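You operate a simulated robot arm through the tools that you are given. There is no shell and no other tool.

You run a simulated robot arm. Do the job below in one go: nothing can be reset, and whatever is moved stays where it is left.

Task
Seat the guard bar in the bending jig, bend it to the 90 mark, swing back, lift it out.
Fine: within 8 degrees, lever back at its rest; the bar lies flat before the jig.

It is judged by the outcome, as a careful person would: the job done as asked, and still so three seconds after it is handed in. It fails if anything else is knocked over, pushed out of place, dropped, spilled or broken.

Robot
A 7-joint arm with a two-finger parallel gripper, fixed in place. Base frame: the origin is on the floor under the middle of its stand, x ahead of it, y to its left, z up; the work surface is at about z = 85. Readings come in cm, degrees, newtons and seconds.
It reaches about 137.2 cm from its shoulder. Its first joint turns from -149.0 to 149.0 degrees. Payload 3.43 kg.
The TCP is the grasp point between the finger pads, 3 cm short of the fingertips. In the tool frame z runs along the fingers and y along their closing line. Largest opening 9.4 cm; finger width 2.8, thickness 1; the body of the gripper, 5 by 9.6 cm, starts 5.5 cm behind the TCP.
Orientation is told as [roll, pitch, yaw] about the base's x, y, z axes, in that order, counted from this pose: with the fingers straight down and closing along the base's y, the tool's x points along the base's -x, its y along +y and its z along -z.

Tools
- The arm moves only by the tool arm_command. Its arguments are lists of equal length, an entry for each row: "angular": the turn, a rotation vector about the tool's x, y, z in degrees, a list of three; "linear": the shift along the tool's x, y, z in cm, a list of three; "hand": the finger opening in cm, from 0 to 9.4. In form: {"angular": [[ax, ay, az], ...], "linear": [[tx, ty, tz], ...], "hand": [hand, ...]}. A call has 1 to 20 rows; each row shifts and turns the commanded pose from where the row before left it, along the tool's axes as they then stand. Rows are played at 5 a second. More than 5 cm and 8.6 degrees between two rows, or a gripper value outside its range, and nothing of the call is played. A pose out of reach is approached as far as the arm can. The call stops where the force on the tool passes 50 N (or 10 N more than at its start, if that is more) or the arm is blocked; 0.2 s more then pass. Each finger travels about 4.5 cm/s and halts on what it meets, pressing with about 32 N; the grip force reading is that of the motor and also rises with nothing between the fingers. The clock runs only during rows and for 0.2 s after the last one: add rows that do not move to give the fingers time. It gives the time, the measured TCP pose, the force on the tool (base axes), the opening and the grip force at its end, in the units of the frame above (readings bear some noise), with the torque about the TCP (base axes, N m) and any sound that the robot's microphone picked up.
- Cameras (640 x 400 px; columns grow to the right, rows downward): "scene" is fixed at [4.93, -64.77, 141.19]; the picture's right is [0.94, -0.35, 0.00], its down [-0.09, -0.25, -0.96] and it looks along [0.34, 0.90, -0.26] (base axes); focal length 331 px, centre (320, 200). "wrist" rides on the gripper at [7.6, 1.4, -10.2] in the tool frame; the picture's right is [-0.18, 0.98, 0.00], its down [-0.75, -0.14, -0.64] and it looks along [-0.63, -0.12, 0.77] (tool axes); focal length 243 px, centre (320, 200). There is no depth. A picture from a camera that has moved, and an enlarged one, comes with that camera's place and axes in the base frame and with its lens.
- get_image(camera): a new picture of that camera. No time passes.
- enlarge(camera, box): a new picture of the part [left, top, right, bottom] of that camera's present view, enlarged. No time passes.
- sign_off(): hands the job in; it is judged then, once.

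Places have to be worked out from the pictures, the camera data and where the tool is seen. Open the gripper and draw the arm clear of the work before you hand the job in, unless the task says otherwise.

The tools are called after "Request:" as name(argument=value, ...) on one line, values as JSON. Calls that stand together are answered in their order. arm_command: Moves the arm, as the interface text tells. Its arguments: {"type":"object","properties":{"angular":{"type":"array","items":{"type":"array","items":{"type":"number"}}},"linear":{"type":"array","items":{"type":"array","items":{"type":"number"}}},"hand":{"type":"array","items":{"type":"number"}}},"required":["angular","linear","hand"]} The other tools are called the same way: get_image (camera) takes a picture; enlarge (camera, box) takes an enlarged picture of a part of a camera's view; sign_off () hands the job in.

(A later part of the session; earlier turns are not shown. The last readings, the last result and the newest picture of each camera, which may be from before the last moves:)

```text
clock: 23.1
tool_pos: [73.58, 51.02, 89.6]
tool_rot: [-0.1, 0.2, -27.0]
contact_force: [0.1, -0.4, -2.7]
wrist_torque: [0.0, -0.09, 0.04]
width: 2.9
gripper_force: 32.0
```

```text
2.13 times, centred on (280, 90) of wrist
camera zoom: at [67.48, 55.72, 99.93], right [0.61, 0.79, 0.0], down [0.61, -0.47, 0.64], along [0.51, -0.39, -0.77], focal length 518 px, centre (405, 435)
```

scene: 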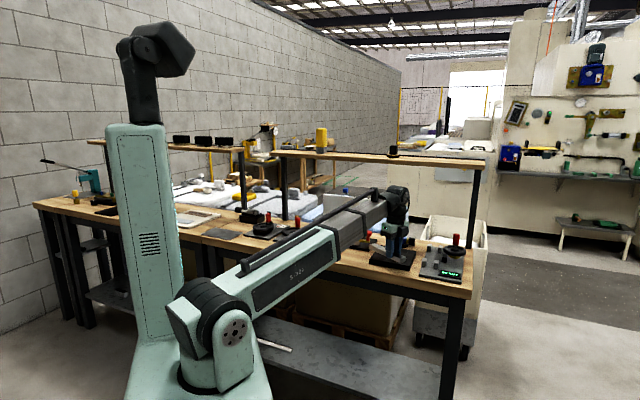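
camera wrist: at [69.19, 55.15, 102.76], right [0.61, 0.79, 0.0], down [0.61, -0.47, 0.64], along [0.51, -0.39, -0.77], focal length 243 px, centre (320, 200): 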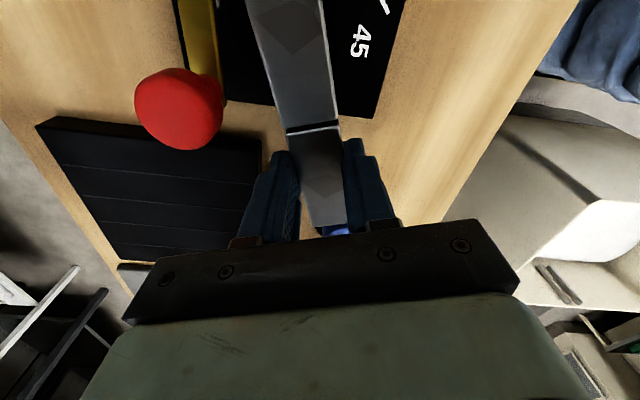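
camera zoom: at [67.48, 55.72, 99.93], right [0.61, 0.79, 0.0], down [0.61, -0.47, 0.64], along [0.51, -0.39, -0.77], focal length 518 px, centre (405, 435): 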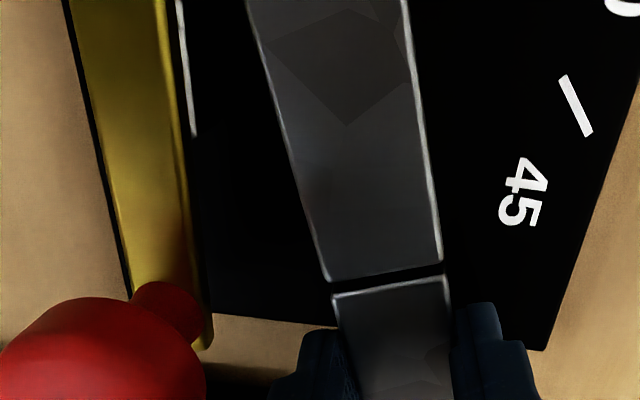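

The left end is entering beneath the cross-arm with no contact force. I continue sliding in 2.4 cm.

Request:
arm_command(angular=[[0, 0, 0], [0, 0, 0], [0, 0, 0], [0, 0, 0], [0, 0, 0]], linear=[[0.6, 0, 0], [0.6, 0, 0], [0.6, 0, 0], [0.6, 0, 0], [0, 0, 0]], hand=[2.2, 2.2, 2.2, 2.2, 2.2])

Request:
enlarge(camera="scene", box=[336, 225, 384, 255])

Request:
get_image(camera="wrist")

```text
clock: 24.3
tool_pos: [71.46, 51.99, 89.68]
tool_rot: [-0.1, 0.2, -27.0]
contact_force: [0.2, 0.0, -3.1]
wrist_torque: [-0.02, -0.07, 0.02]
width: 2.91
gripper_force: 31.5
```

```text
13.33 times, centred on (360, 240) of scene
camera zoom: at [4.93, -64.77, 141.19], right [0.94, -0.35, 0.0], down [-0.09, -0.25, -0.96], along [0.34, 0.9, -0.26], focal length 4410 px, centre (-213, -333)
```

zoom: 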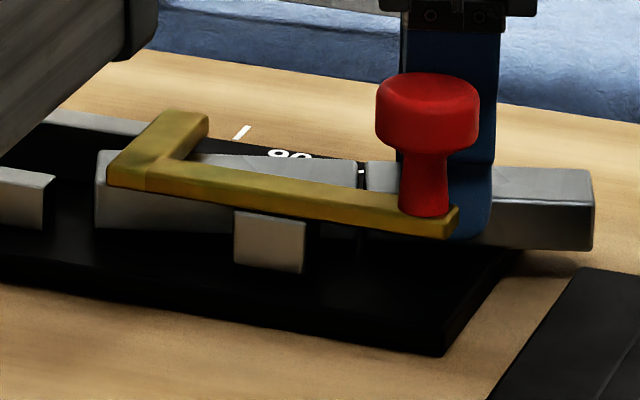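

```text
taken
camera wrist: at [65.37, 56.78, 99.99], right [0.61, 0.79, 0.0], down [0.61, -0.47, 0.64], along [0.51, -0.39, -0.77], focal length 243 px, centre (320, 200)
```

wrist: 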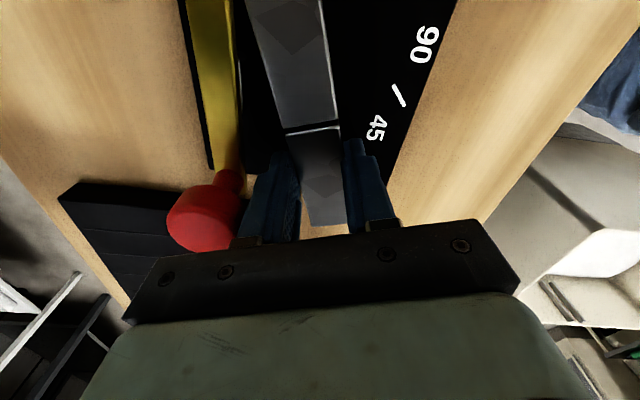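

The bar's left end is now past the cross-arm in the channel mouth. I slide 0.8 cm further, set it down on the plate, and open just slightly (the front finger is close to the knob), then rise.

Request:
arm_command(angular=[[0, 0, 0], [0, 0, 0], [0, 0, 0], [0, 0, 0], [0, 0, 0], [0, 0, 0]], linear=[[0.4, 0, 0], [0.4, 0, 0], [0, 0, 0.1], [0, 0, 0], [0, 0, 0], [0, 0, 0]], hand=[2.2, 2.2, 2.2, 3.7, 3.7, 3.7])

Request:
get_image(camera="wrist")

Request:
enlarge(camera="scene", box=[336, 225, 384, 255])

```text
clock: 25.7
tool_pos: [70.7, 52.44, 89.59]
tool_rot: [-0.1, 0.2, -27.1]
contact_force: [0.1, 0.6, 0.4]
wrist_torque: [-0.05, 0.03, 0.0]
width: 3.65
gripper_force: 0.0
```

```text
taken
camera wrist: at [64.64, 57.09, 99.92], right [0.61, 0.79, 0.0], down [0.61, -0.47, 0.64], along [0.51, -0.39, -0.77], focal length 243 px, centre (320, 200)
```

wrist: 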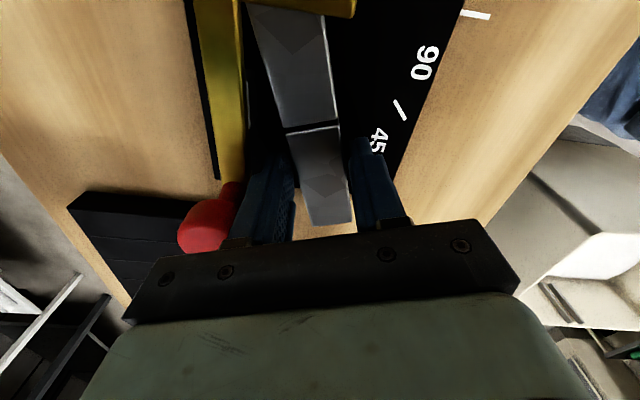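

```text
13.33 times, centred on (360, 240) of scene
camera zoom: at [4.93, -64.77, 141.19], right [0.94, -0.35, 0.0], down [-0.09, -0.25, -0.96], along [0.34, 0.9, -0.26], focal length 4410 px, centre (-213, -333)
```

zoom: 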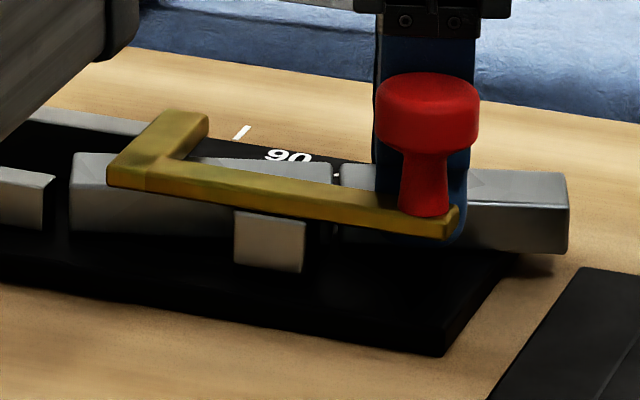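

Bar rests on the plate, free. I rise, close the fingers, and move behind the bar's right end so I can nudge it parallel to the channel.

Request:
arm_command(angular=[[0, 0, 0], [0, 0, 0], [0, 0, 0], [0, 0, 0], [0, 0, 0], [0, 0, 0], [0, 0, 0], [0, 0, 0]], linear=[[0, 0, -1], [0, 0, -1], [0, 0, -1], [-1.2, 0.96, 0], [-1.2, 0.96, 0], [-1.2, 0.96, 0], [0, 0, 0], [0, 0, 0]], hand=[3.7, 3.7, 3.7, 2, 0, 0, 0, 0])

Request:
get_image(camera="wrist")

Request:
enlarge(camera="scene", box=[330, 205, 410, 255])

```text
clock: 27.5
tool_pos: [75.31, 53.23, 92.65]
tool_rot: [-0.2, 0.2, -26.9]
contact_force: [0.2, -0.6, 0.3]
wrist_torque: [-0.01, 0.01, -0.02]
width: 0.0
gripper_force: 32.5
```

```text
taken
camera wrist: at [69.2, 58.02, 102.99], right [0.61, 0.79, 0.0], down [0.61, -0.47, 0.64], along [0.51, -0.39, -0.77], focal length 243 px, centre (320, 200)
```

wrist: 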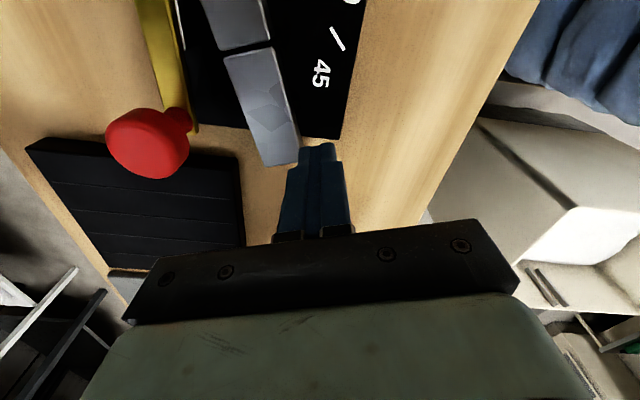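

```text
8.00 times, centred on (370, 230) of scene
camera zoom: at [4.93, -64.77, 141.19], right [0.94, -0.35, 0.0], down [-0.09, -0.25, -0.96], along [0.34, 0.9, -0.26], focal length 2646 px, centre (-80, -40)
```

zoom: 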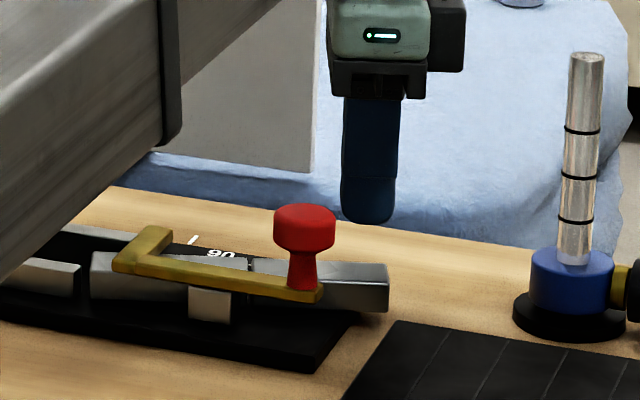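

Bar right end is where expected (≈17.6, 88.3). I lower the closed fingers behind it and push it toward the front in small steps.

Request:
arm_command(angular=[[0, 0, 0], [0, 0, 0], [0, 0, 0], [0, 0, 0], [0, 0, 0], [0, 0, 0], [0, 0, 0], [0, 0, 0]], linear=[[0, 0, 1.05], [0, 0, 1.05], [0, 0, 1.0], [0.155, -0.475, 0], [0.155, -0.475, 0], [0.155, -0.475, 0], [0.155, -0.475, 0], [0, 0, 0]], hand=[0, 0, 0, 0, 0, 0, 0, 0])

Request:
get_image(camera="wrist")

Request:
enlarge(camera="scene", box=[330, 215, 394, 255])

```text
clock: 29.3
tool_pos: [73.84, 51.93, 89.36]
tool_rot: [-0.1, 0.2, -26.8]
contact_force: [0.2, 0.2, 0.1]
wrist_torque: [-0.02, -0.01, 0.0]
width: 0.02
gripper_force: 32.0
```

```text
taken
camera wrist: at [67.72, 56.6, 99.75], right [0.61, 0.79, 0.0], down [0.61, -0.47, 0.64], along [0.51, -0.39, -0.77], focal length 243 px, centre (320, 200)
```

wrist: 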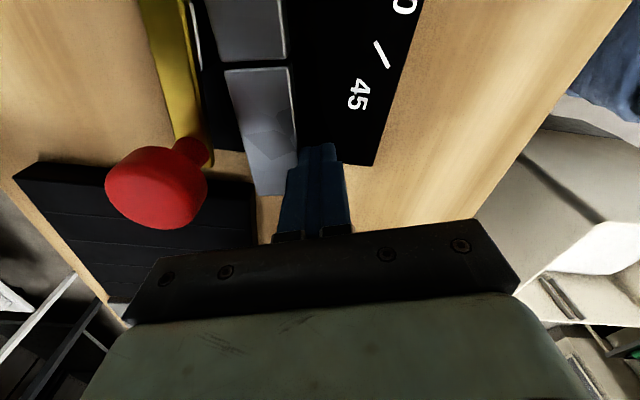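

```text
10.00 times, centred on (362, 235) of scene
camera zoom: at [4.93, -64.77, 141.19], right [0.94, -0.35, 0.0], down [-0.09, -0.25, -0.96], along [0.34, 0.9, -0.26], focal length 3308 px, centre (-100, -150)
```

zoom: 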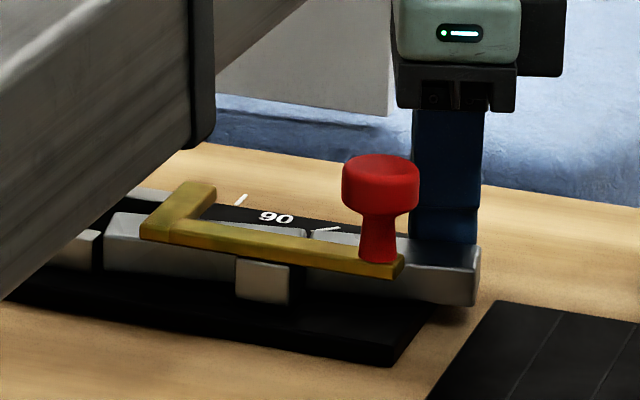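

Bar yaw is now about 10°. I keep pushing 1.5 cm more to bring it parallel.

Request:
arm_command(angular=[[0, 0, 0], [0, 0, 0], [0, 0, 0], [0, 0, 0], [0, 0, 0]], linear=[[0.12, -0.38, 0], [0.12, -0.38, 0], [0.12, -0.38, 0], [0.1, -0.29, 0], [0, 0, 0]], hand=[0, 0, 0, 0, 0])

Request:
get_image(camera="wrist")

Request:
enlarge(camera="scene", box=[330, 215, 394, 255])

```text
clock: 30.5
tool_pos: [72.97, 50.84, 89.49]
tool_rot: [-0.1, 0.2, -27.1]
contact_force: [9.4, 0.0, -0.1]
wrist_torque: [0.0, -0.18, -0.02]
width: 0.03
gripper_force: 31.6
```

```text
taken
camera wrist: at [66.74, 55.61, 99.78], right [0.61, 0.79, 0.0], down [0.61, -0.47, 0.64], along [0.51, -0.39, -0.77], focal length 243 px, centre (320, 200)
```

wrist: 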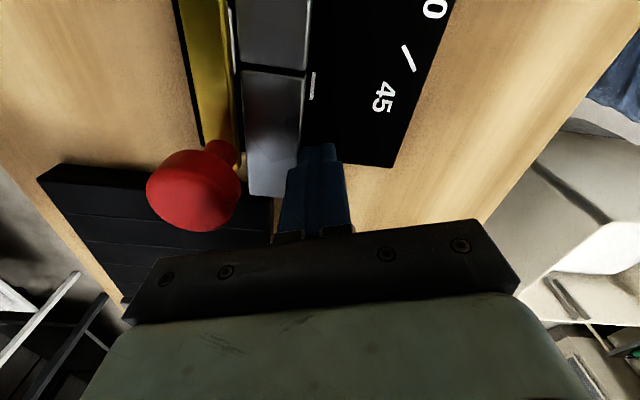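

```text
10.00 times, centred on (362, 235) of scene
camera zoom: at [4.93, -64.77, 141.19], right [0.94, -0.35, 0.0], down [-0.09, -0.25, -0.96], along [0.34, 0.9, -0.26], focal length 3308 px, centre (-100, -150)
```

zoom: 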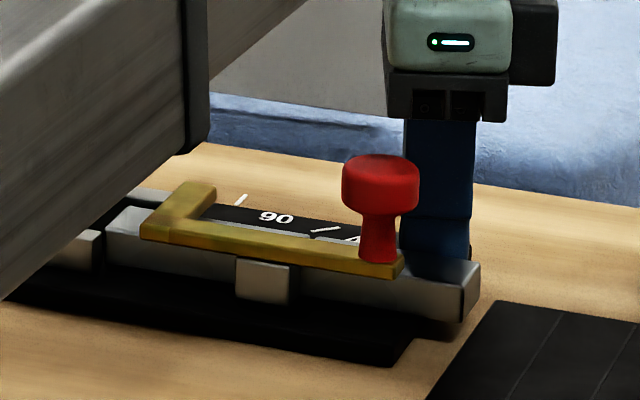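

Bar is now parallel (front face v≈83.3, right end at u≈18.0) and the lever hasn't moved. I back off, rise, square the tool, and move to the right of the bar's end (staying behind the mat's back edge) to push it home.

Request:
arm_command(angular=[[0, 0, 0], [0, 0, 0], [0, 0, 0], [0, 0, 0], [0, 0, 6], [0, 0, 6], [0, 0, 6], [0, 0, 0], [0, 0, 0], [0, 0, 0]], linear=[[0, 0.5, 0], [0, 0, -1.1], [0, 0, -1.1], [0, 0, -1], [0, 0, 0], [0, 0, 0], [0, 0, 0], [-2.2, -1.09, 0], [-2.2, -1.09, 0], [0, 0, 0]], hand=[0, 0, 0, 0, 0, 0, 0, 0, 0, 0])

Request:
get_image(camera="wrist")

Request:
enlarge(camera="scene", box=[330, 215, 394, 255])

```text
clock: 32.7
tool_pos: [74.62, 46.74, 92.58]
tool_rot: [-0.2, 0.1, -45.0]
contact_force: [-0.6, 0.7, -0.9]
wrist_torque: [0.03, -0.08, -0.03]
width: 0.0
gripper_force: 32.6
```

```text
taken
camera wrist: at [70.25, 53.04, 102.95], right [0.82, 0.57, 0.0], down [0.44, -0.63, 0.64], along [0.36, -0.53, -0.77], focal length 243 px, centre (320, 200)
```

wrist: 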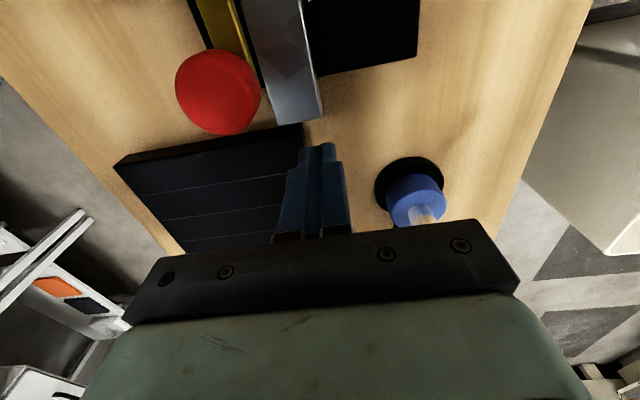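

```text
10.00 times, centred on (362, 235) of scene
camera zoom: at [4.93, -64.77, 141.19], right [0.94, -0.35, 0.0], down [-0.09, -0.25, -0.96], along [0.34, 0.9, -0.26], focal length 3308 px, centre (-100, -150)
```

zoom: 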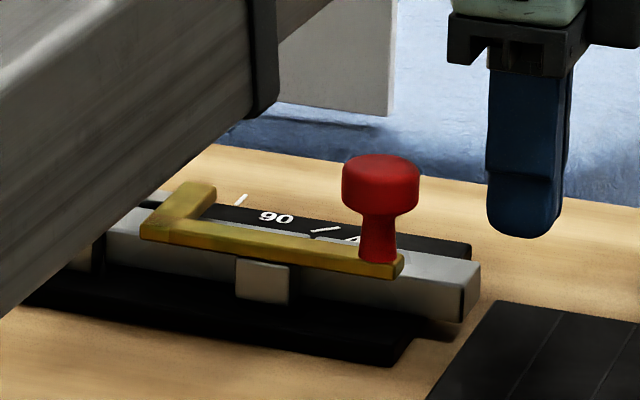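

Position is good; I shift 0.25 cm further back to keep off the mat's edge, lower, and push the bar left in steps, watching the force.

Request:
arm_command(angular=[[0, 0, 0], [0, 0, 0], [0, 0, 0], [0, 0, 0], [0, 0, 0], [0, 0, 0], [0, 0, 0], [0, 0, 0]], linear=[[0, 0.25, 0], [0, 0, 1.05], [0, 0, 1.05], [0, 0, 0.95], [0.5, 0, 0], [0.5, 0, 0], [0.5, 0, 0], [0, 0, 0]], hand=[0, 0, 0, 0, 0, 0, 0, 0])

Request:
get_image(camera="wrist")

Request:
enlarge(camera="scene", box=[330, 215, 394, 255])

```text
clock: 34.2
tool_pos: [74.48, 47.28, 89.45]
tool_rot: [0.0, -0.8, -45.4]
contact_force: [10.8, -7.2, 0.2]
wrist_torque: [-0.13, -0.19, -0.02]
width: 0.03
gripper_force: 31.9
stopped in row 7: the force on the tool passed its limit at 56 N (the readings are from after the stop); the commanded pose is now the measured one
```

```text
taken
camera wrist: at [70.06, 53.73, 99.76], right [0.83, 0.56, 0.0], down [0.42, -0.63, 0.65], along [0.37, -0.54, -0.76], focal length 243 px, centre (320, 200)
```

wrist: 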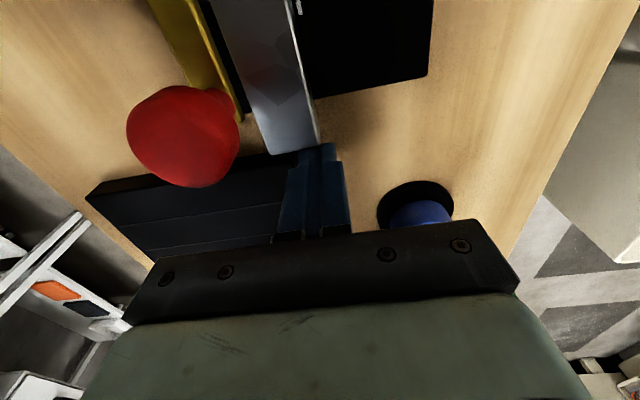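

```text
10.00 times, centred on (362, 235) of scene
camera zoom: at [4.93, -64.77, 141.19], right [0.94, -0.35, 0.0], down [-0.09, -0.25, -0.96], along [0.34, 0.9, -0.26], focal length 3308 px, centre (-100, -150)
```

zoom: 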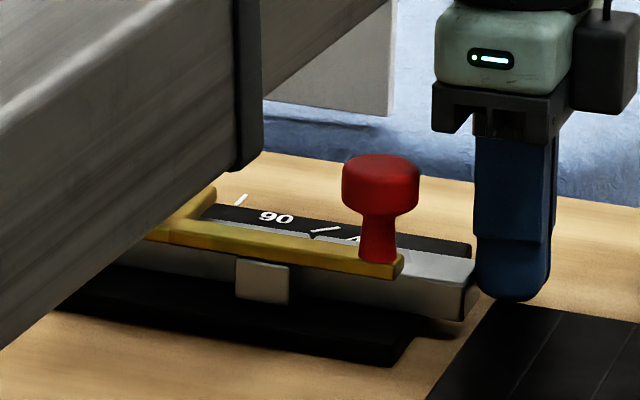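

The push was blocked: the bar's left end is right at the front wall's end (u≈1.7), so its front corner seems to catch on that wall. I back off, rise, and go look at the channel from the left.

Request:
arm_command(angular=[[0, 0.8, -0.4], [0, 0, 0], [0, 0, 0], [0, 0, 0], [0, 0, 0], [0, 0, 0], [0, 0, 0], [0, 0, 0], [0, 0, 0], [0, 0, 0], [0, 0, 0], [0, 0, 0]], linear=[[-0.6, 0, 0], [0, 0, -1.5], [0, 0, -1.6], [0, -2.2, 0], [0, -2.2, 0], [0, -2.2, 0], [0, 0, -3.5], [0, 0, -3.5], [0, 0, -3.5], [0, 0, -2], [0, 0, 0], [0, 0, 0]], hand=[0, 0, 0, 0, 0, 0, 0, 0, 0, 0, 0, 0])

Request:
enlarge(camera="scene", box=[320, 215, 384, 255])

```text
clock: 36.8
tool_pos: [70.18, 42.24, 105.3]
tool_rot: [-0.1, 0.0, -44.8]
contact_force: [-0.1, 1.1, 0.4]
wrist_torque: [-0.04, -0.01, 0.0]
width: 0.02
gripper_force: 31.8
```

```text
10.00 times, centred on (352, 235) of scene
camera zoom: at [4.93, -64.77, 141.19], right [0.94, -0.35, 0.0], down [-0.09, -0.25, -0.96], along [0.34, 0.9, -0.26], focal length 3308 px, centre (0, -150)
```

zoom: 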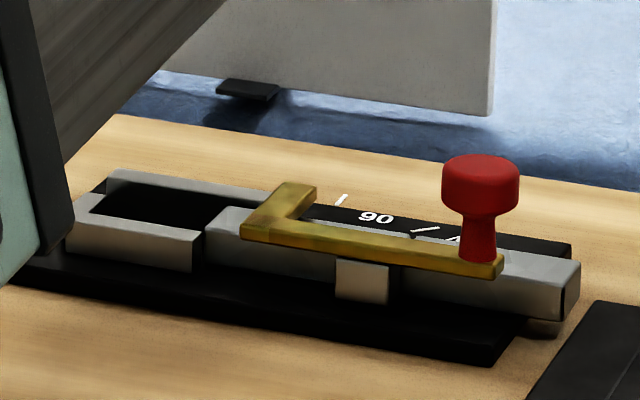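

Let me zoom on the spot where the bar meets the front wall.

Request:
enlarge(camera="scene", box=[332, 230, 356, 245])

Request:
enlarge(camera="scene", box=[325, 228, 357, 248])

```text
16.00 times, centred on (344, 238) of scene
camera zoom: at [4.93, -64.77, 141.19], right [0.94, -0.35, 0.0], down [-0.09, -0.25, -0.96], along [0.34, 0.9, -0.26], focal length 5293 px, centre (-64, -400)
```

zoom: 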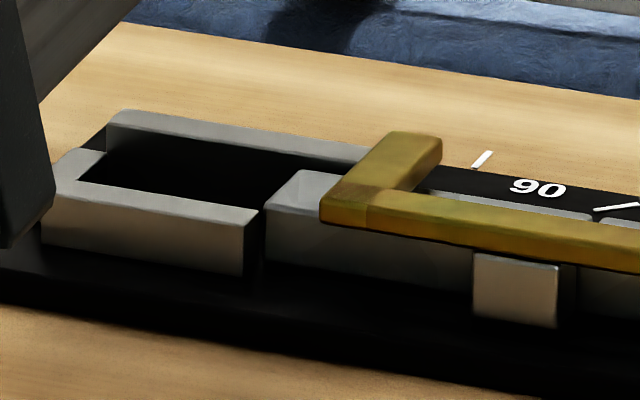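

```text
16.00 times, centred on (341, 238) of scene
camera zoom: at [4.93, -64.77, 141.19], right [0.94, -0.35, 0.0], down [-0.09, -0.25, -0.96], along [0.34, 0.9, -0.26], focal length 5293 px, centre (-16, -408)
```

zoom: 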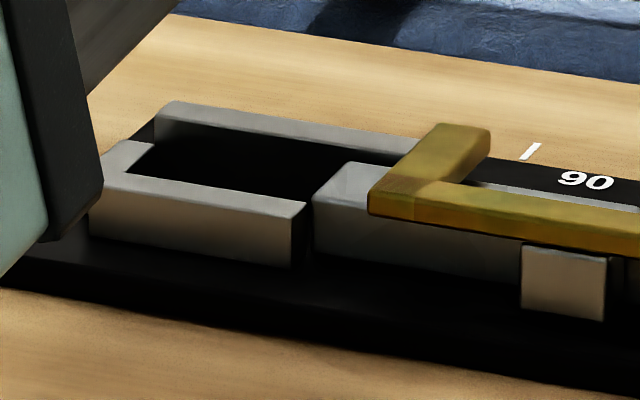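

The bar sits yawed ≈2° with its front-left corner just catching the front wall's end. I plan to grip the last 1.5 cm of its right end (between knob and mat), straighten and slide it past the catch. First a precise look at the right end.

Request:
enlarge(camera="wrist", box=[240, 0, 440, 180])

Request:
get_image(camera="wrist")

```text
2.22 times, centred on (340, 90) of wrist
camera zoom: at [65.76, 48.52, 115.57], right [0.82, 0.57, 0.0], down [0.43, -0.63, 0.64], along [0.36, -0.53, -0.77], focal length 539 px, centre (276, 444)
```

zoom: 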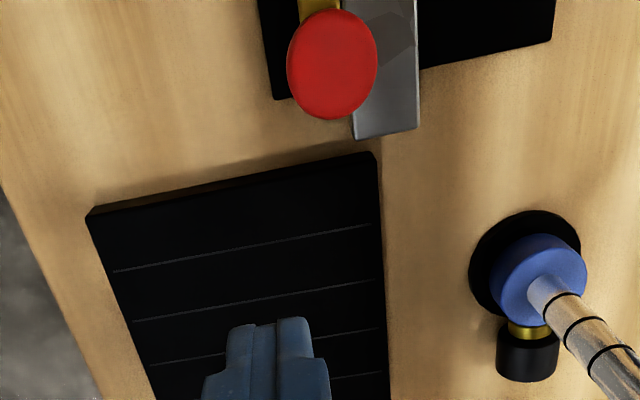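

```text
taken
camera wrist: at [65.76, 48.52, 115.57], right [0.82, 0.57, 0.0], down [0.43, -0.63, 0.64], along [0.36, -0.53, -0.77], focal length 243 px, centre (320, 200)
```

wrist: 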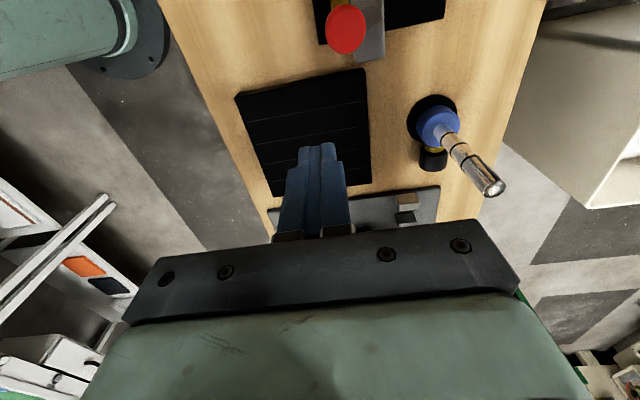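

Right end measured at u≈17.85, v≈83.3–86.25; knob edge at u≈16.0, mat at ≥19.2. I open to 4.4 cm, position at u≈17.8, v≈84.8 above the end and check before descending.

Request:
arm_command(angular=[[0, 0, 0.2], [0, 0, 0], [0, 0, 0], [0, 0, 0], [0, 0, 0], [0, 0, 0]], linear=[[0, 0, 3.6], [0, 0, 3.7], [0.65, 1.77, 0], [0.65, 1.77, 0], [0.66, 1.77, 0], [0, 0, 0]], hand=[4.4, 4.4, 4.4, 4.4, 4.4, 4.4])

Request:
get_image(camera="wrist")

Request:
enlarge(camera="scene", box=[340, 215, 404, 255])

```text
clock: 38.2
tool_pos: [72.56, 47.43, 97.93]
tool_rot: [0.1, -0.1, -45.1]
contact_force: [0.3, 0.2, 0.9]
wrist_torque: [-0.02, 0.01, -0.02]
width: 4.4
gripper_force: 0.1
```

```text
taken
camera wrist: at [68.13, 53.73, 108.29], right [0.83, 0.56, 0.0], down [0.43, -0.63, 0.64], along [0.36, -0.53, -0.77], focal length 243 px, centre (320, 200)
```

wrist: 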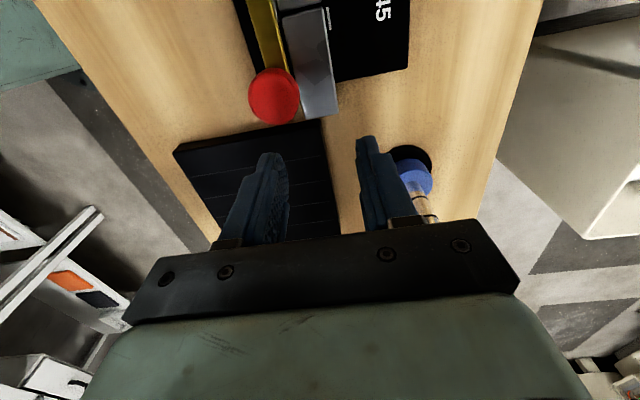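

```text
10.00 times, centred on (372, 235) of scene
camera zoom: at [4.93, -64.77, 141.19], right [0.94, -0.35, 0.0], down [-0.09, -0.25, -0.96], along [0.34, 0.9, -0.26], focal length 3308 px, centre (-200, -150)
```

zoom: 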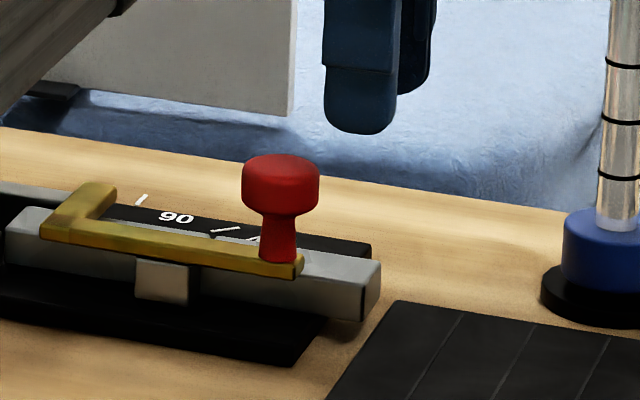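

The gap between knob and mat is too tight for a safe grip there. Instead I close the fingers, push the right end toward the front so the bar yaws slightly the other way (left end against the back wall), then push it home from the end.

Request:
arm_command(angular=[[0, 0, 0], [0, 0, 0], [0, 0, 0], [0, 0, 0], [0, 0, 0], [0, 0, 0], [0, 0, 0], [0, 0, 0], [0, 0, 0]], linear=[[0, 0, 1.8], [0, 0, 1.8], [0, 0, 1.7], [0.58, 1.57, 0], [0.59, 1.58, 0], [0, 0, 1.05], [0, 0, 1.05], [0, 0, 1.05], [0, 0, 0]], hand=[0, 0, 0, 0, 0, 0, 0, 0, 0])

Request:
get_image(camera="wrist")

```text
clock: 40.2
tool_pos: [73.88, 50.38, 89.42]
tool_rot: [-0.1, 0.0, -45.1]
contact_force: [-0.3, -0.2, 0.6]
wrist_torque: [-0.02, -0.02, 0.0]
width: 0.0
gripper_force: 31.5
```

```text
taken
camera wrist: at [69.53, 56.79, 99.7], right [0.83, 0.56, 0.0], down [0.43, -0.63, 0.64], along [0.36, -0.53, -0.77], focal length 243 px, centre (320, 200)
```

wrist: 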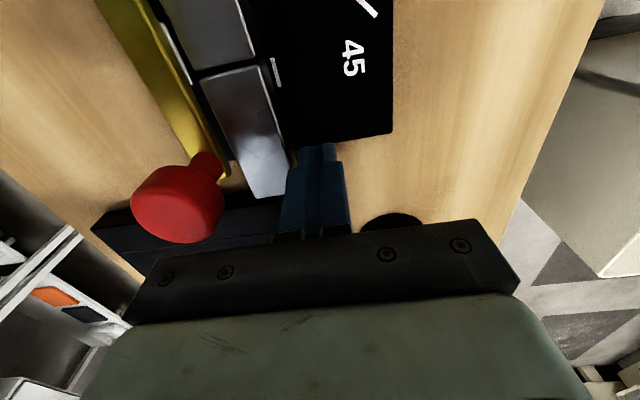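

Fingers are behind the right end (about 0.6 cm gap). I push toward the front in small steps, watching force and the lever.

Request:
arm_command(angular=[[0, 0, 0], [0, 0, 0], [0, 0, 0], [0, 0, 0], [0, 0, 0]], linear=[[0, -0.3, 0], [0, -0.3, 0], [0, -0.2, 0], [0, -0.2, 0], [0, 0, 0]], hand=[0, 0, 0, 0, 0])

Request:
get_image(camera="wrist")

Request:
enlarge(camera="scene", box=[325, 228, 357, 248])

```text
clock: 41.4
tool_pos: [73.26, 49.7, 89.35]
tool_rot: [0.0, 0.0, -45.1]
contact_force: [4.5, 3.5, 0.1]
wrist_torque: [0.1, -0.1, -0.07]
width: 0.01
gripper_force: 31.9
```

```text
taken
camera wrist: at [68.87, 56.08, 99.69], right [0.83, 0.56, 0.0], down [0.43, -0.63, 0.64], along [0.36, -0.53, -0.77], focal length 243 px, centre (320, 200)
```

wrist: 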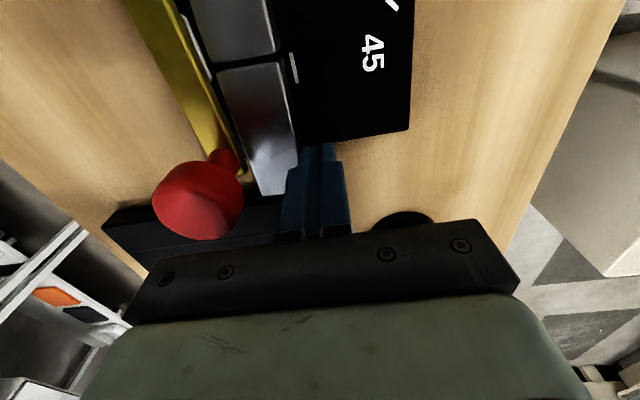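

```text
16.00 times, centred on (341, 238) of scene
camera zoom: at [4.93, -64.77, 141.19], right [0.94, -0.35, 0.0], down [-0.09, -0.25, -0.96], along [0.34, 0.9, -0.26], focal length 5293 px, centre (-16, -408)
```

zoom: 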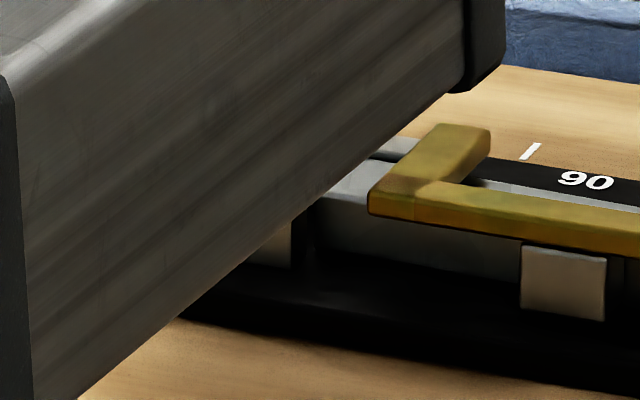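

Force 5.7 N. A bit more to see if it has locked against pusher and back wall.

Request:
arm_command(angular=[[0, 0, 0], [0, 0, 0], [0, 0, 0]], linear=[[0, -0.12, 0], [0, -0.08, 0], [0, 0, 0]], hand=[0, 0, 0])

Request:
enlarge(camera="wrist", box=[140, 0, 440, 200])

```text
clock: 42.2
tool_pos: [73.21, 49.57, 89.34]
tool_rot: [0.1, 0.0, -45.1]
contact_force: [15.7, 14.7, -1.0]
wrist_torque: [0.26, -0.39, -0.25]
width: 0.01
gripper_force: 32.3
```

```text
2.00 times, centred on (290, 100) of wrist
camera zoom: at [68.81, 56.04, 99.7], right [0.83, 0.56, 0.0], down [0.43, -0.63, 0.64], along [0.36, -0.53, -0.77], focal length 485 px, centre (380, 400)
```

zoom: 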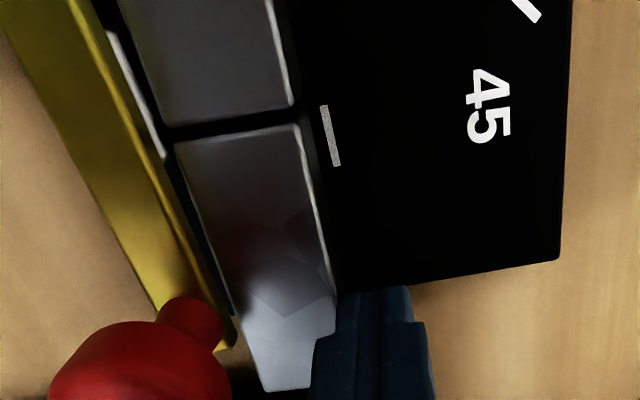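

It locked with ~21 N, bar yaw about -3° (left end against the back wall), lever unmoved. Now I back off, rise, go around to the right end and lower behind the mat's edge.

Request:
arm_command(angular=[[0, 0, 0], [0, 0, 0], [0, 0, 0], [0, 0, 0], [0, 0, 0], [0, 0, 0], [0, 0, 0], [0, 0, 0], [0, 0, 0], [0, 0, 0]], linear=[[0, 0.5, 0], [0, 0, -1.1], [0, 0, -1.1], [0, 0, -1], [-1.5, -0.78, 0], [-1.5, -0.79, 0], [0, 0, 1.1], [0, 0, 1.1], [0, 0, 0.9], [0, 0, 0]], hand=[0, 0, 0, 0, 0, 0, 0, 0, 0, 0])

Request:
get_image(camera="wrist")

Request:
enlarge(camera="wrist", box=[180, 40, 400, 220])

```text
clock: 44.4
tool_pos: [74.34, 46.63, 89.51]
tool_rot: [-0.1, 0.1, -45.2]
contact_force: [-0.8, 0.0, -0.2]
wrist_torque: [0.01, -0.03, 0.02]
width: 0.0
gripper_force: 32.2
```

```text
taken
camera wrist: at [70.02, 53.02, 99.78], right [0.83, 0.56, 0.0], down [0.43, -0.63, 0.64], along [0.36, -0.53, -0.77], focal length 243 px, centre (320, 200)
```

wrist: 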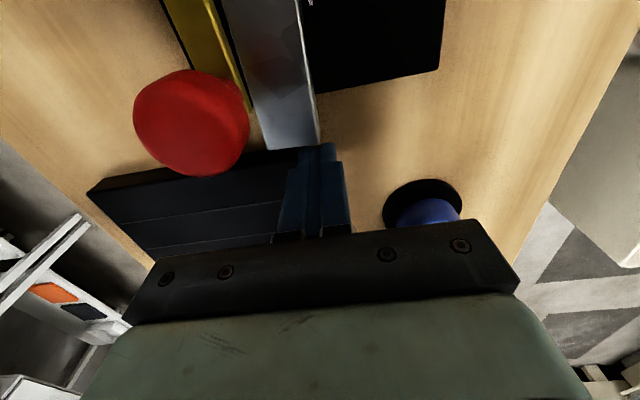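

```text
2.22 times, centred on (290, 130) of wrist
camera zoom: at [70.02, 53.02, 99.78], right [0.83, 0.56, 0.0], down [0.43, -0.63, 0.64], along [0.36, -0.53, -0.77], focal length 539 px, centre (387, 356)
```

zoom: 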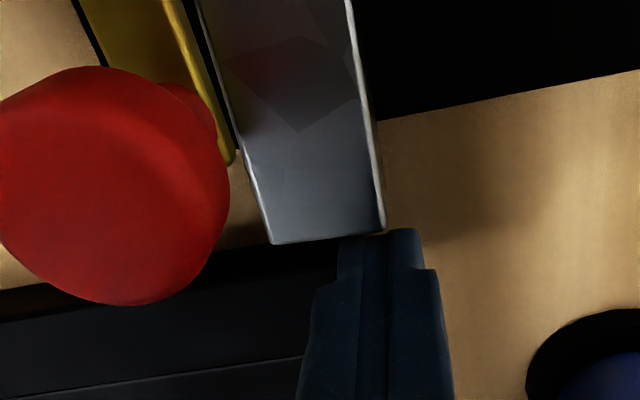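

Finger is right at the end face. I push left in small steps with a slight drift toward the front to keep the left end along the back wall.

Request:
arm_command(angular=[[0, 0, 0], [0, 0, 0], [0, 0, 0], [0, 0, 0]], linear=[[0.3, 0, 0], [0.3, -0.02, 0], [0.3, -0.02, 0], [0, 0, 0]], hand=[0, 0, 0, 0])

Request:
get_image(camera="wrist")

Request:
enlarge(camera="scene", box=[325, 215, 389, 255])

```text
clock: 45.4
tool_pos: [73.74, 47.38, 89.52]
tool_rot: [-0.2, 0.0, -45.1]
contact_force: [-0.3, -0.9, -0.8]
wrist_torque: [-0.01, 0.02, -0.01]
width: 0.02
gripper_force: 32.1
```

```text
taken
camera wrist: at [69.37, 53.65, 99.84], right [0.83, 0.56, 0.0], down [0.43, -0.63, 0.64], along [0.36, -0.53, -0.77], focal length 243 px, centre (320, 200)
```

wrist: 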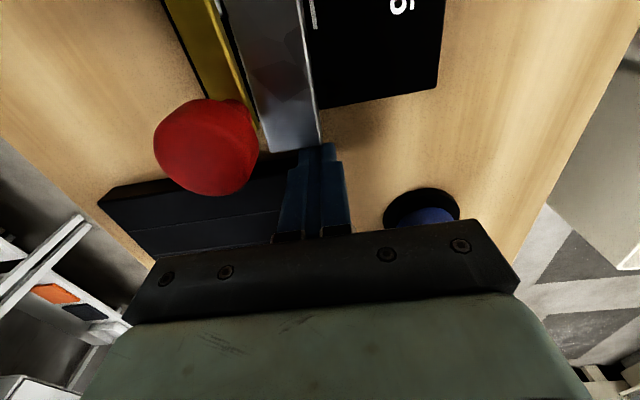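

```text
10.00 times, centred on (357, 235) of scene
camera zoom: at [4.93, -64.77, 141.19], right [0.94, -0.35, 0.0], down [-0.09, -0.25, -0.96], along [0.34, 0.9, -0.26], focal length 3308 px, centre (-50, -150)
```

zoom: 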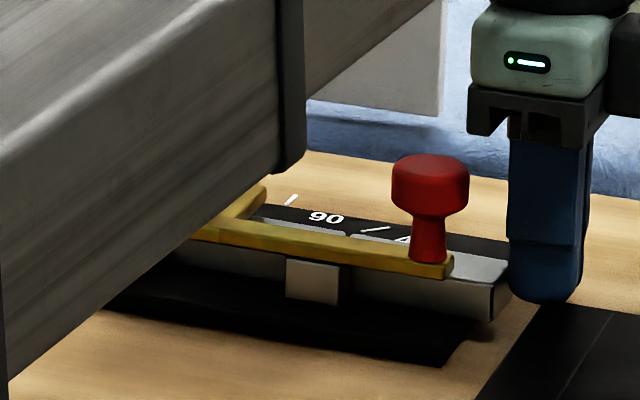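

It slid past the catch with almost no force (right end now ≈17.2, left end ≈1.0 inside the channel). I continue pushing.

Request:
arm_command(angular=[[0, 0, 0], [0, 0, 0], [0, 0, 0], [0, 0, 0], [0, 0, 0]], linear=[[0.5, 0, 0], [0.5, 0, 0], [0.5, 0, 0], [0.5, 0, 0], [0, 0, 0]], hand=[0, 0, 0, 0, 0])

Request:
get_image(camera="wrist")

```text
clock: 46.6
tool_pos: [72.33, 48.72, 89.55]
tool_rot: [-0.2, 0.0, -45.2]
contact_force: [0.7, -0.8, 0.4]
wrist_torque: [-0.01, -0.02, 0.0]
width: 0.0
gripper_force: 31.7
```

```text
taken
camera wrist: at [67.95, 55.09, 99.86], right [0.83, 0.56, 0.0], down [0.43, -0.63, 0.64], along [0.36, -0.53, -0.77], focal length 243 px, centre (320, 200)
```

wrist: 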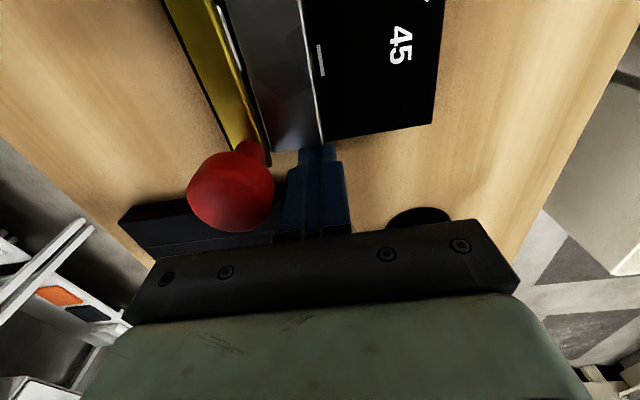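

Moving freely. Next 2.5 cm.

Request:
arm_command(angular=[[0, 0, 0], [0, 0, 0], [0, 0, 0], [0, 0, 0], [0, 0, 0], [0, 0, 0]], linear=[[0.5, 0, 0], [0.5, 0, 0], [0.5, 0, 0], [0.5, 0, 0], [0.5, 0, 0], [0, 0, 0]], hand=[0, 0, 0, 0, 0, 0])

Request:
get_image(camera="wrist")

Request:
enlarge(camera="scene", box=[325, 215, 389, 255])

```text
clock: 48.0
tool_pos: [70.78, 50.33, 89.44]
tool_rot: [-0.1, -0.2, -45.2]
contact_force: [9.6, -10.1, 0.4]
wrist_torque: [-0.25, -0.17, 0.01]
width: 0.01
gripper_force: 32.1
```

```text
taken
camera wrist: at [66.35, 56.78, 99.75], right [0.83, 0.56, 0.0], down [0.43, -0.63, 0.64], along [0.36, -0.53, -0.77], focal length 243 px, centre (320, 200)
```

wrist: 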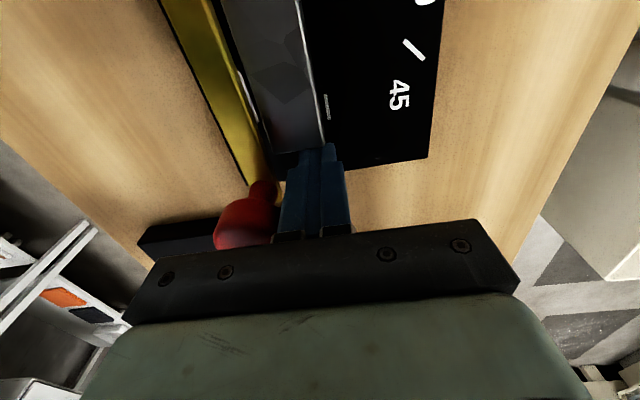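

```text
10.00 times, centred on (357, 235) of scene
camera zoom: at [4.93, -64.77, 141.19], right [0.94, -0.35, 0.0], down [-0.09, -0.25, -0.96], along [0.34, 0.9, -0.26], focal length 3308 px, centre (-50, -150)
```

zoom: 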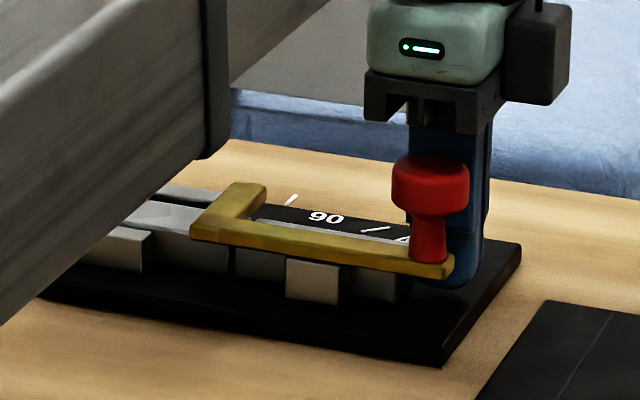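

About 14 N resistance now with the right end at u≈13.1; by my measurements full seat would be ≈12.2. I back off around the knob and go look at the channel from the left before pushing harder.

Request:
arm_command(angular=[[0, 0, 0], [0, 0, 0], [0, 0, 0], [0, 0, 0], [0, 0, 0], [0, 0, 0], [0, 0, 0], [0, 0, 0], [0, 0, 0], [0, 0, 0], [0, 0, 0], [0, 0, 0], [0, 0, 0], [0, 0, 0]], linear=[[-0.6, 0, 0], [0, 0, -1.1], [0, 0, -1.1], [0, 0, -1], [-2.4, 0, 0], [-2.4, 0, 0], [0, -2.4, 0], [0, -2.4, 0], [0, -2.2, 0], [0, 0, -3.5], [0, 0, -3.5], [0, 0, -3.5], [0, 0, -2], [0, 0, 0]], hand=[0, 0, 0, 0, 0, 0, 0, 0, 0, 0, 0, 0, 0, 0])

Request:
enlarge(camera="scene", box=[325, 228, 373, 258])

```text
clock: 51.0
tool_pos: [69.48, 41.57, 105.39]
tool_rot: [-0.1, 0.0, -45.1]
contact_force: [-0.9, 0.7, 0.2]
wrist_torque: [-0.01, -0.01, 0.0]
width: 0.0
gripper_force: 32.3
```

```text
13.33 times, centred on (349, 243) of scene
camera zoom: at [4.93, -64.77, 141.19], right [0.94, -0.35, 0.0], down [-0.09, -0.25, -0.96], along [0.34, 0.9, -0.26], focal length 4410 px, centre (-67, -373)
```

zoom: 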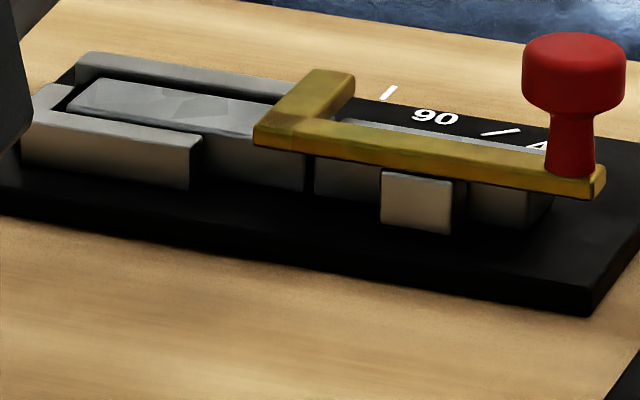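

The bar is in the channel with its left end close to the stop. I zoom in on the left end and on the joint.

Request:
enlarge(camera="scene", box=[325, 230, 349, 245])

Request:
enlarge(camera="scene", box=[341, 232, 369, 250])

Request:
get_image(camera="wrist")

```text
16.00 times, centred on (337, 238) of scene
camera zoom: at [4.93, -64.77, 141.19], right [0.94, -0.35, 0.0], down [-0.09, -0.25, -0.96], along [0.34, 0.9, -0.26], focal length 5293 px, centre (48, -400)
```

zoom: 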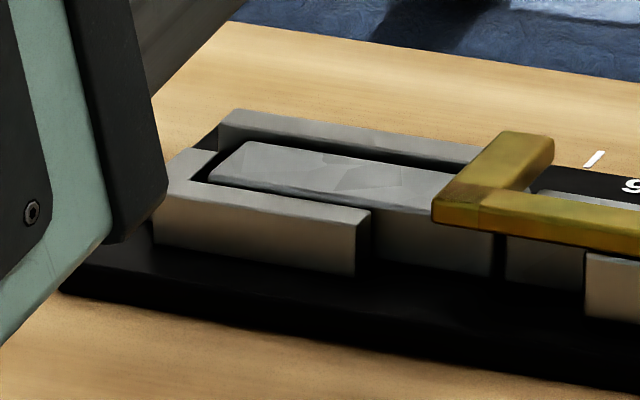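

```text
16.00 times, centred on (355, 241) of scene
camera zoom: at [4.93, -64.77, 141.19], right [0.94, -0.35, 0.0], down [-0.09, -0.25, -0.96], along [0.34, 0.9, -0.26], focal length 5293 px, centre (-240, -456)
```

zoom: 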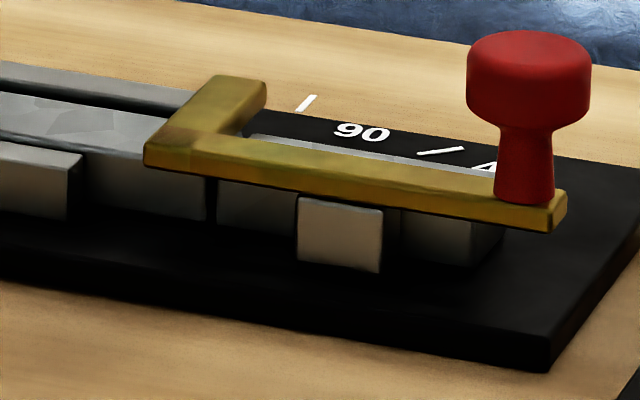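

```text
taken
camera wrist: at [65.11, 48.01, 115.62], right [0.83, 0.56, 0.0], down [0.43, -0.63, 0.64], along [0.36, -0.53, -0.77], focal length 243 px, centre (320, 200)
```

wrist: 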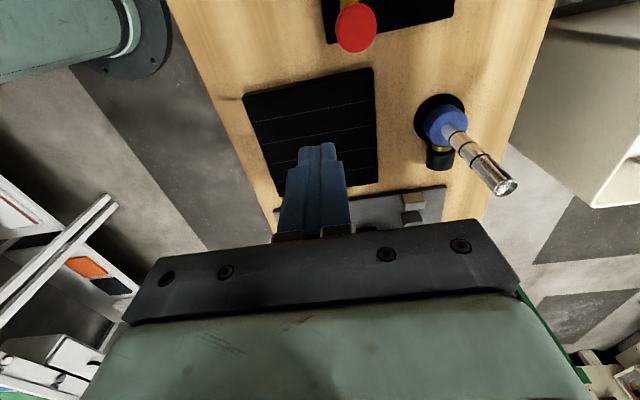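

There's roughly 0.5–0.8 cm left to the stop. I check from above with the wrist camera from the left side to see gaps and any jam.

Request:
arm_command(angular=[[0, 0, 0], [0, 0, 0], [0, 0, 0], [0, 0, 0], [0, 0, 0], [0, 0, 0], [0, 0, 0]], linear=[[4, 0.4, 0], [4, 0.4, 0], [4, 0.4, 0], [4, 0.4, 0], [4, 0.4, 0], [2, 0.2, 0], [0, 0, 0]], hand=[0, 0, 0, 0, 0, 0, 0])

Request:
enlarge(camera="wrist", box=[290, 20, 430, 160])

Request:
get_image(camera="wrist")

```text
clock: 52.6
tool_pos: [55.37, 58.72, 105.36]
tool_rot: [0.0, 0.0, -45.2]
contact_force: [-0.8, 0.4, 0.4]
wrist_torque: [0.02, 0.02, -0.01]
width: 0.01
gripper_force: 32.3
```

```text
2.86 times, centred on (360, 90) of wrist
camera zoom: at [51.01, 65.19, 115.63], right [0.83, 0.56, 0.0], down [0.43, -0.63, 0.64], along [0.36, -0.53, -0.77], focal length 693 px, centre (206, 514)
```

zoom: 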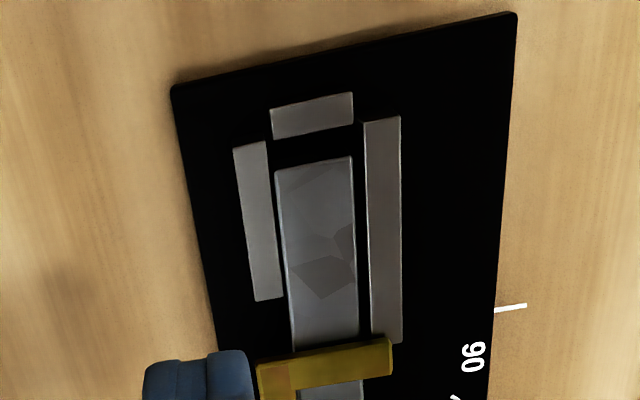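

```text
taken
camera wrist: at [51.01, 65.19, 115.63], right [0.83, 0.56, 0.0], down [0.43, -0.63, 0.64], along [0.36, -0.53, -0.77], focal length 243 px, centre (320, 200)
```

wrist: 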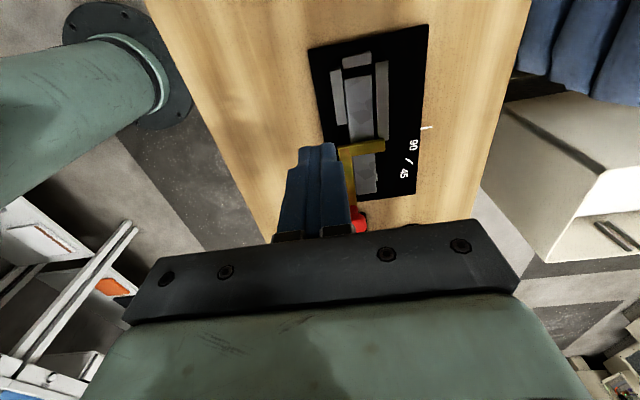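

Clear view: bar is straight in the channel with ~0.1–0.4 cm side gaps and about 1.1 cm left to the stop. I check the right part near the pivot and pusher for what resisted.

Request:
enlarge(camera="wrist", box=[320, 110, 440, 220])

Request:
enlarge(camera="scene", box=[345, 230, 377, 250])

```text
3.64 times, centred on (380, 165) of wrist
camera zoom: at [51.01, 65.19, 115.63], right [0.83, 0.56, 0.0], down [0.43, -0.63, 0.64], along [0.36, -0.53, -0.77], focal length 882 px, centre (102, 327)
```

zoom: 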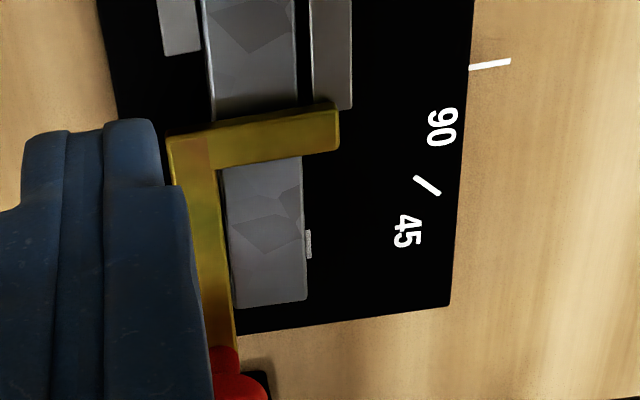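

```text
16.00 times, centred on (361, 240) of scene
camera zoom: at [4.93, -64.77, 141.19], right [0.94, -0.35, 0.0], down [-0.09, -0.25, -0.96], along [0.34, 0.9, -0.26], focal length 5293 px, centre (-336, -440)
```

zoom: 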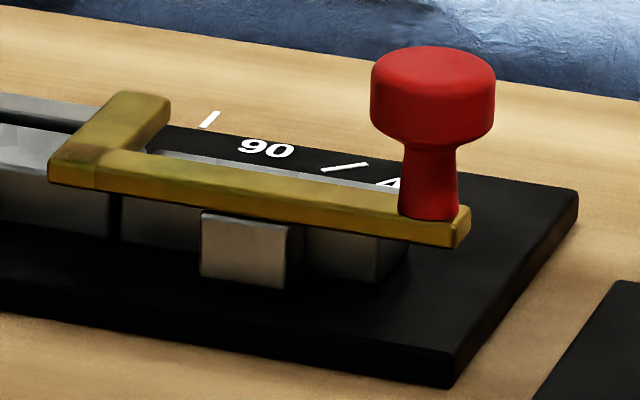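

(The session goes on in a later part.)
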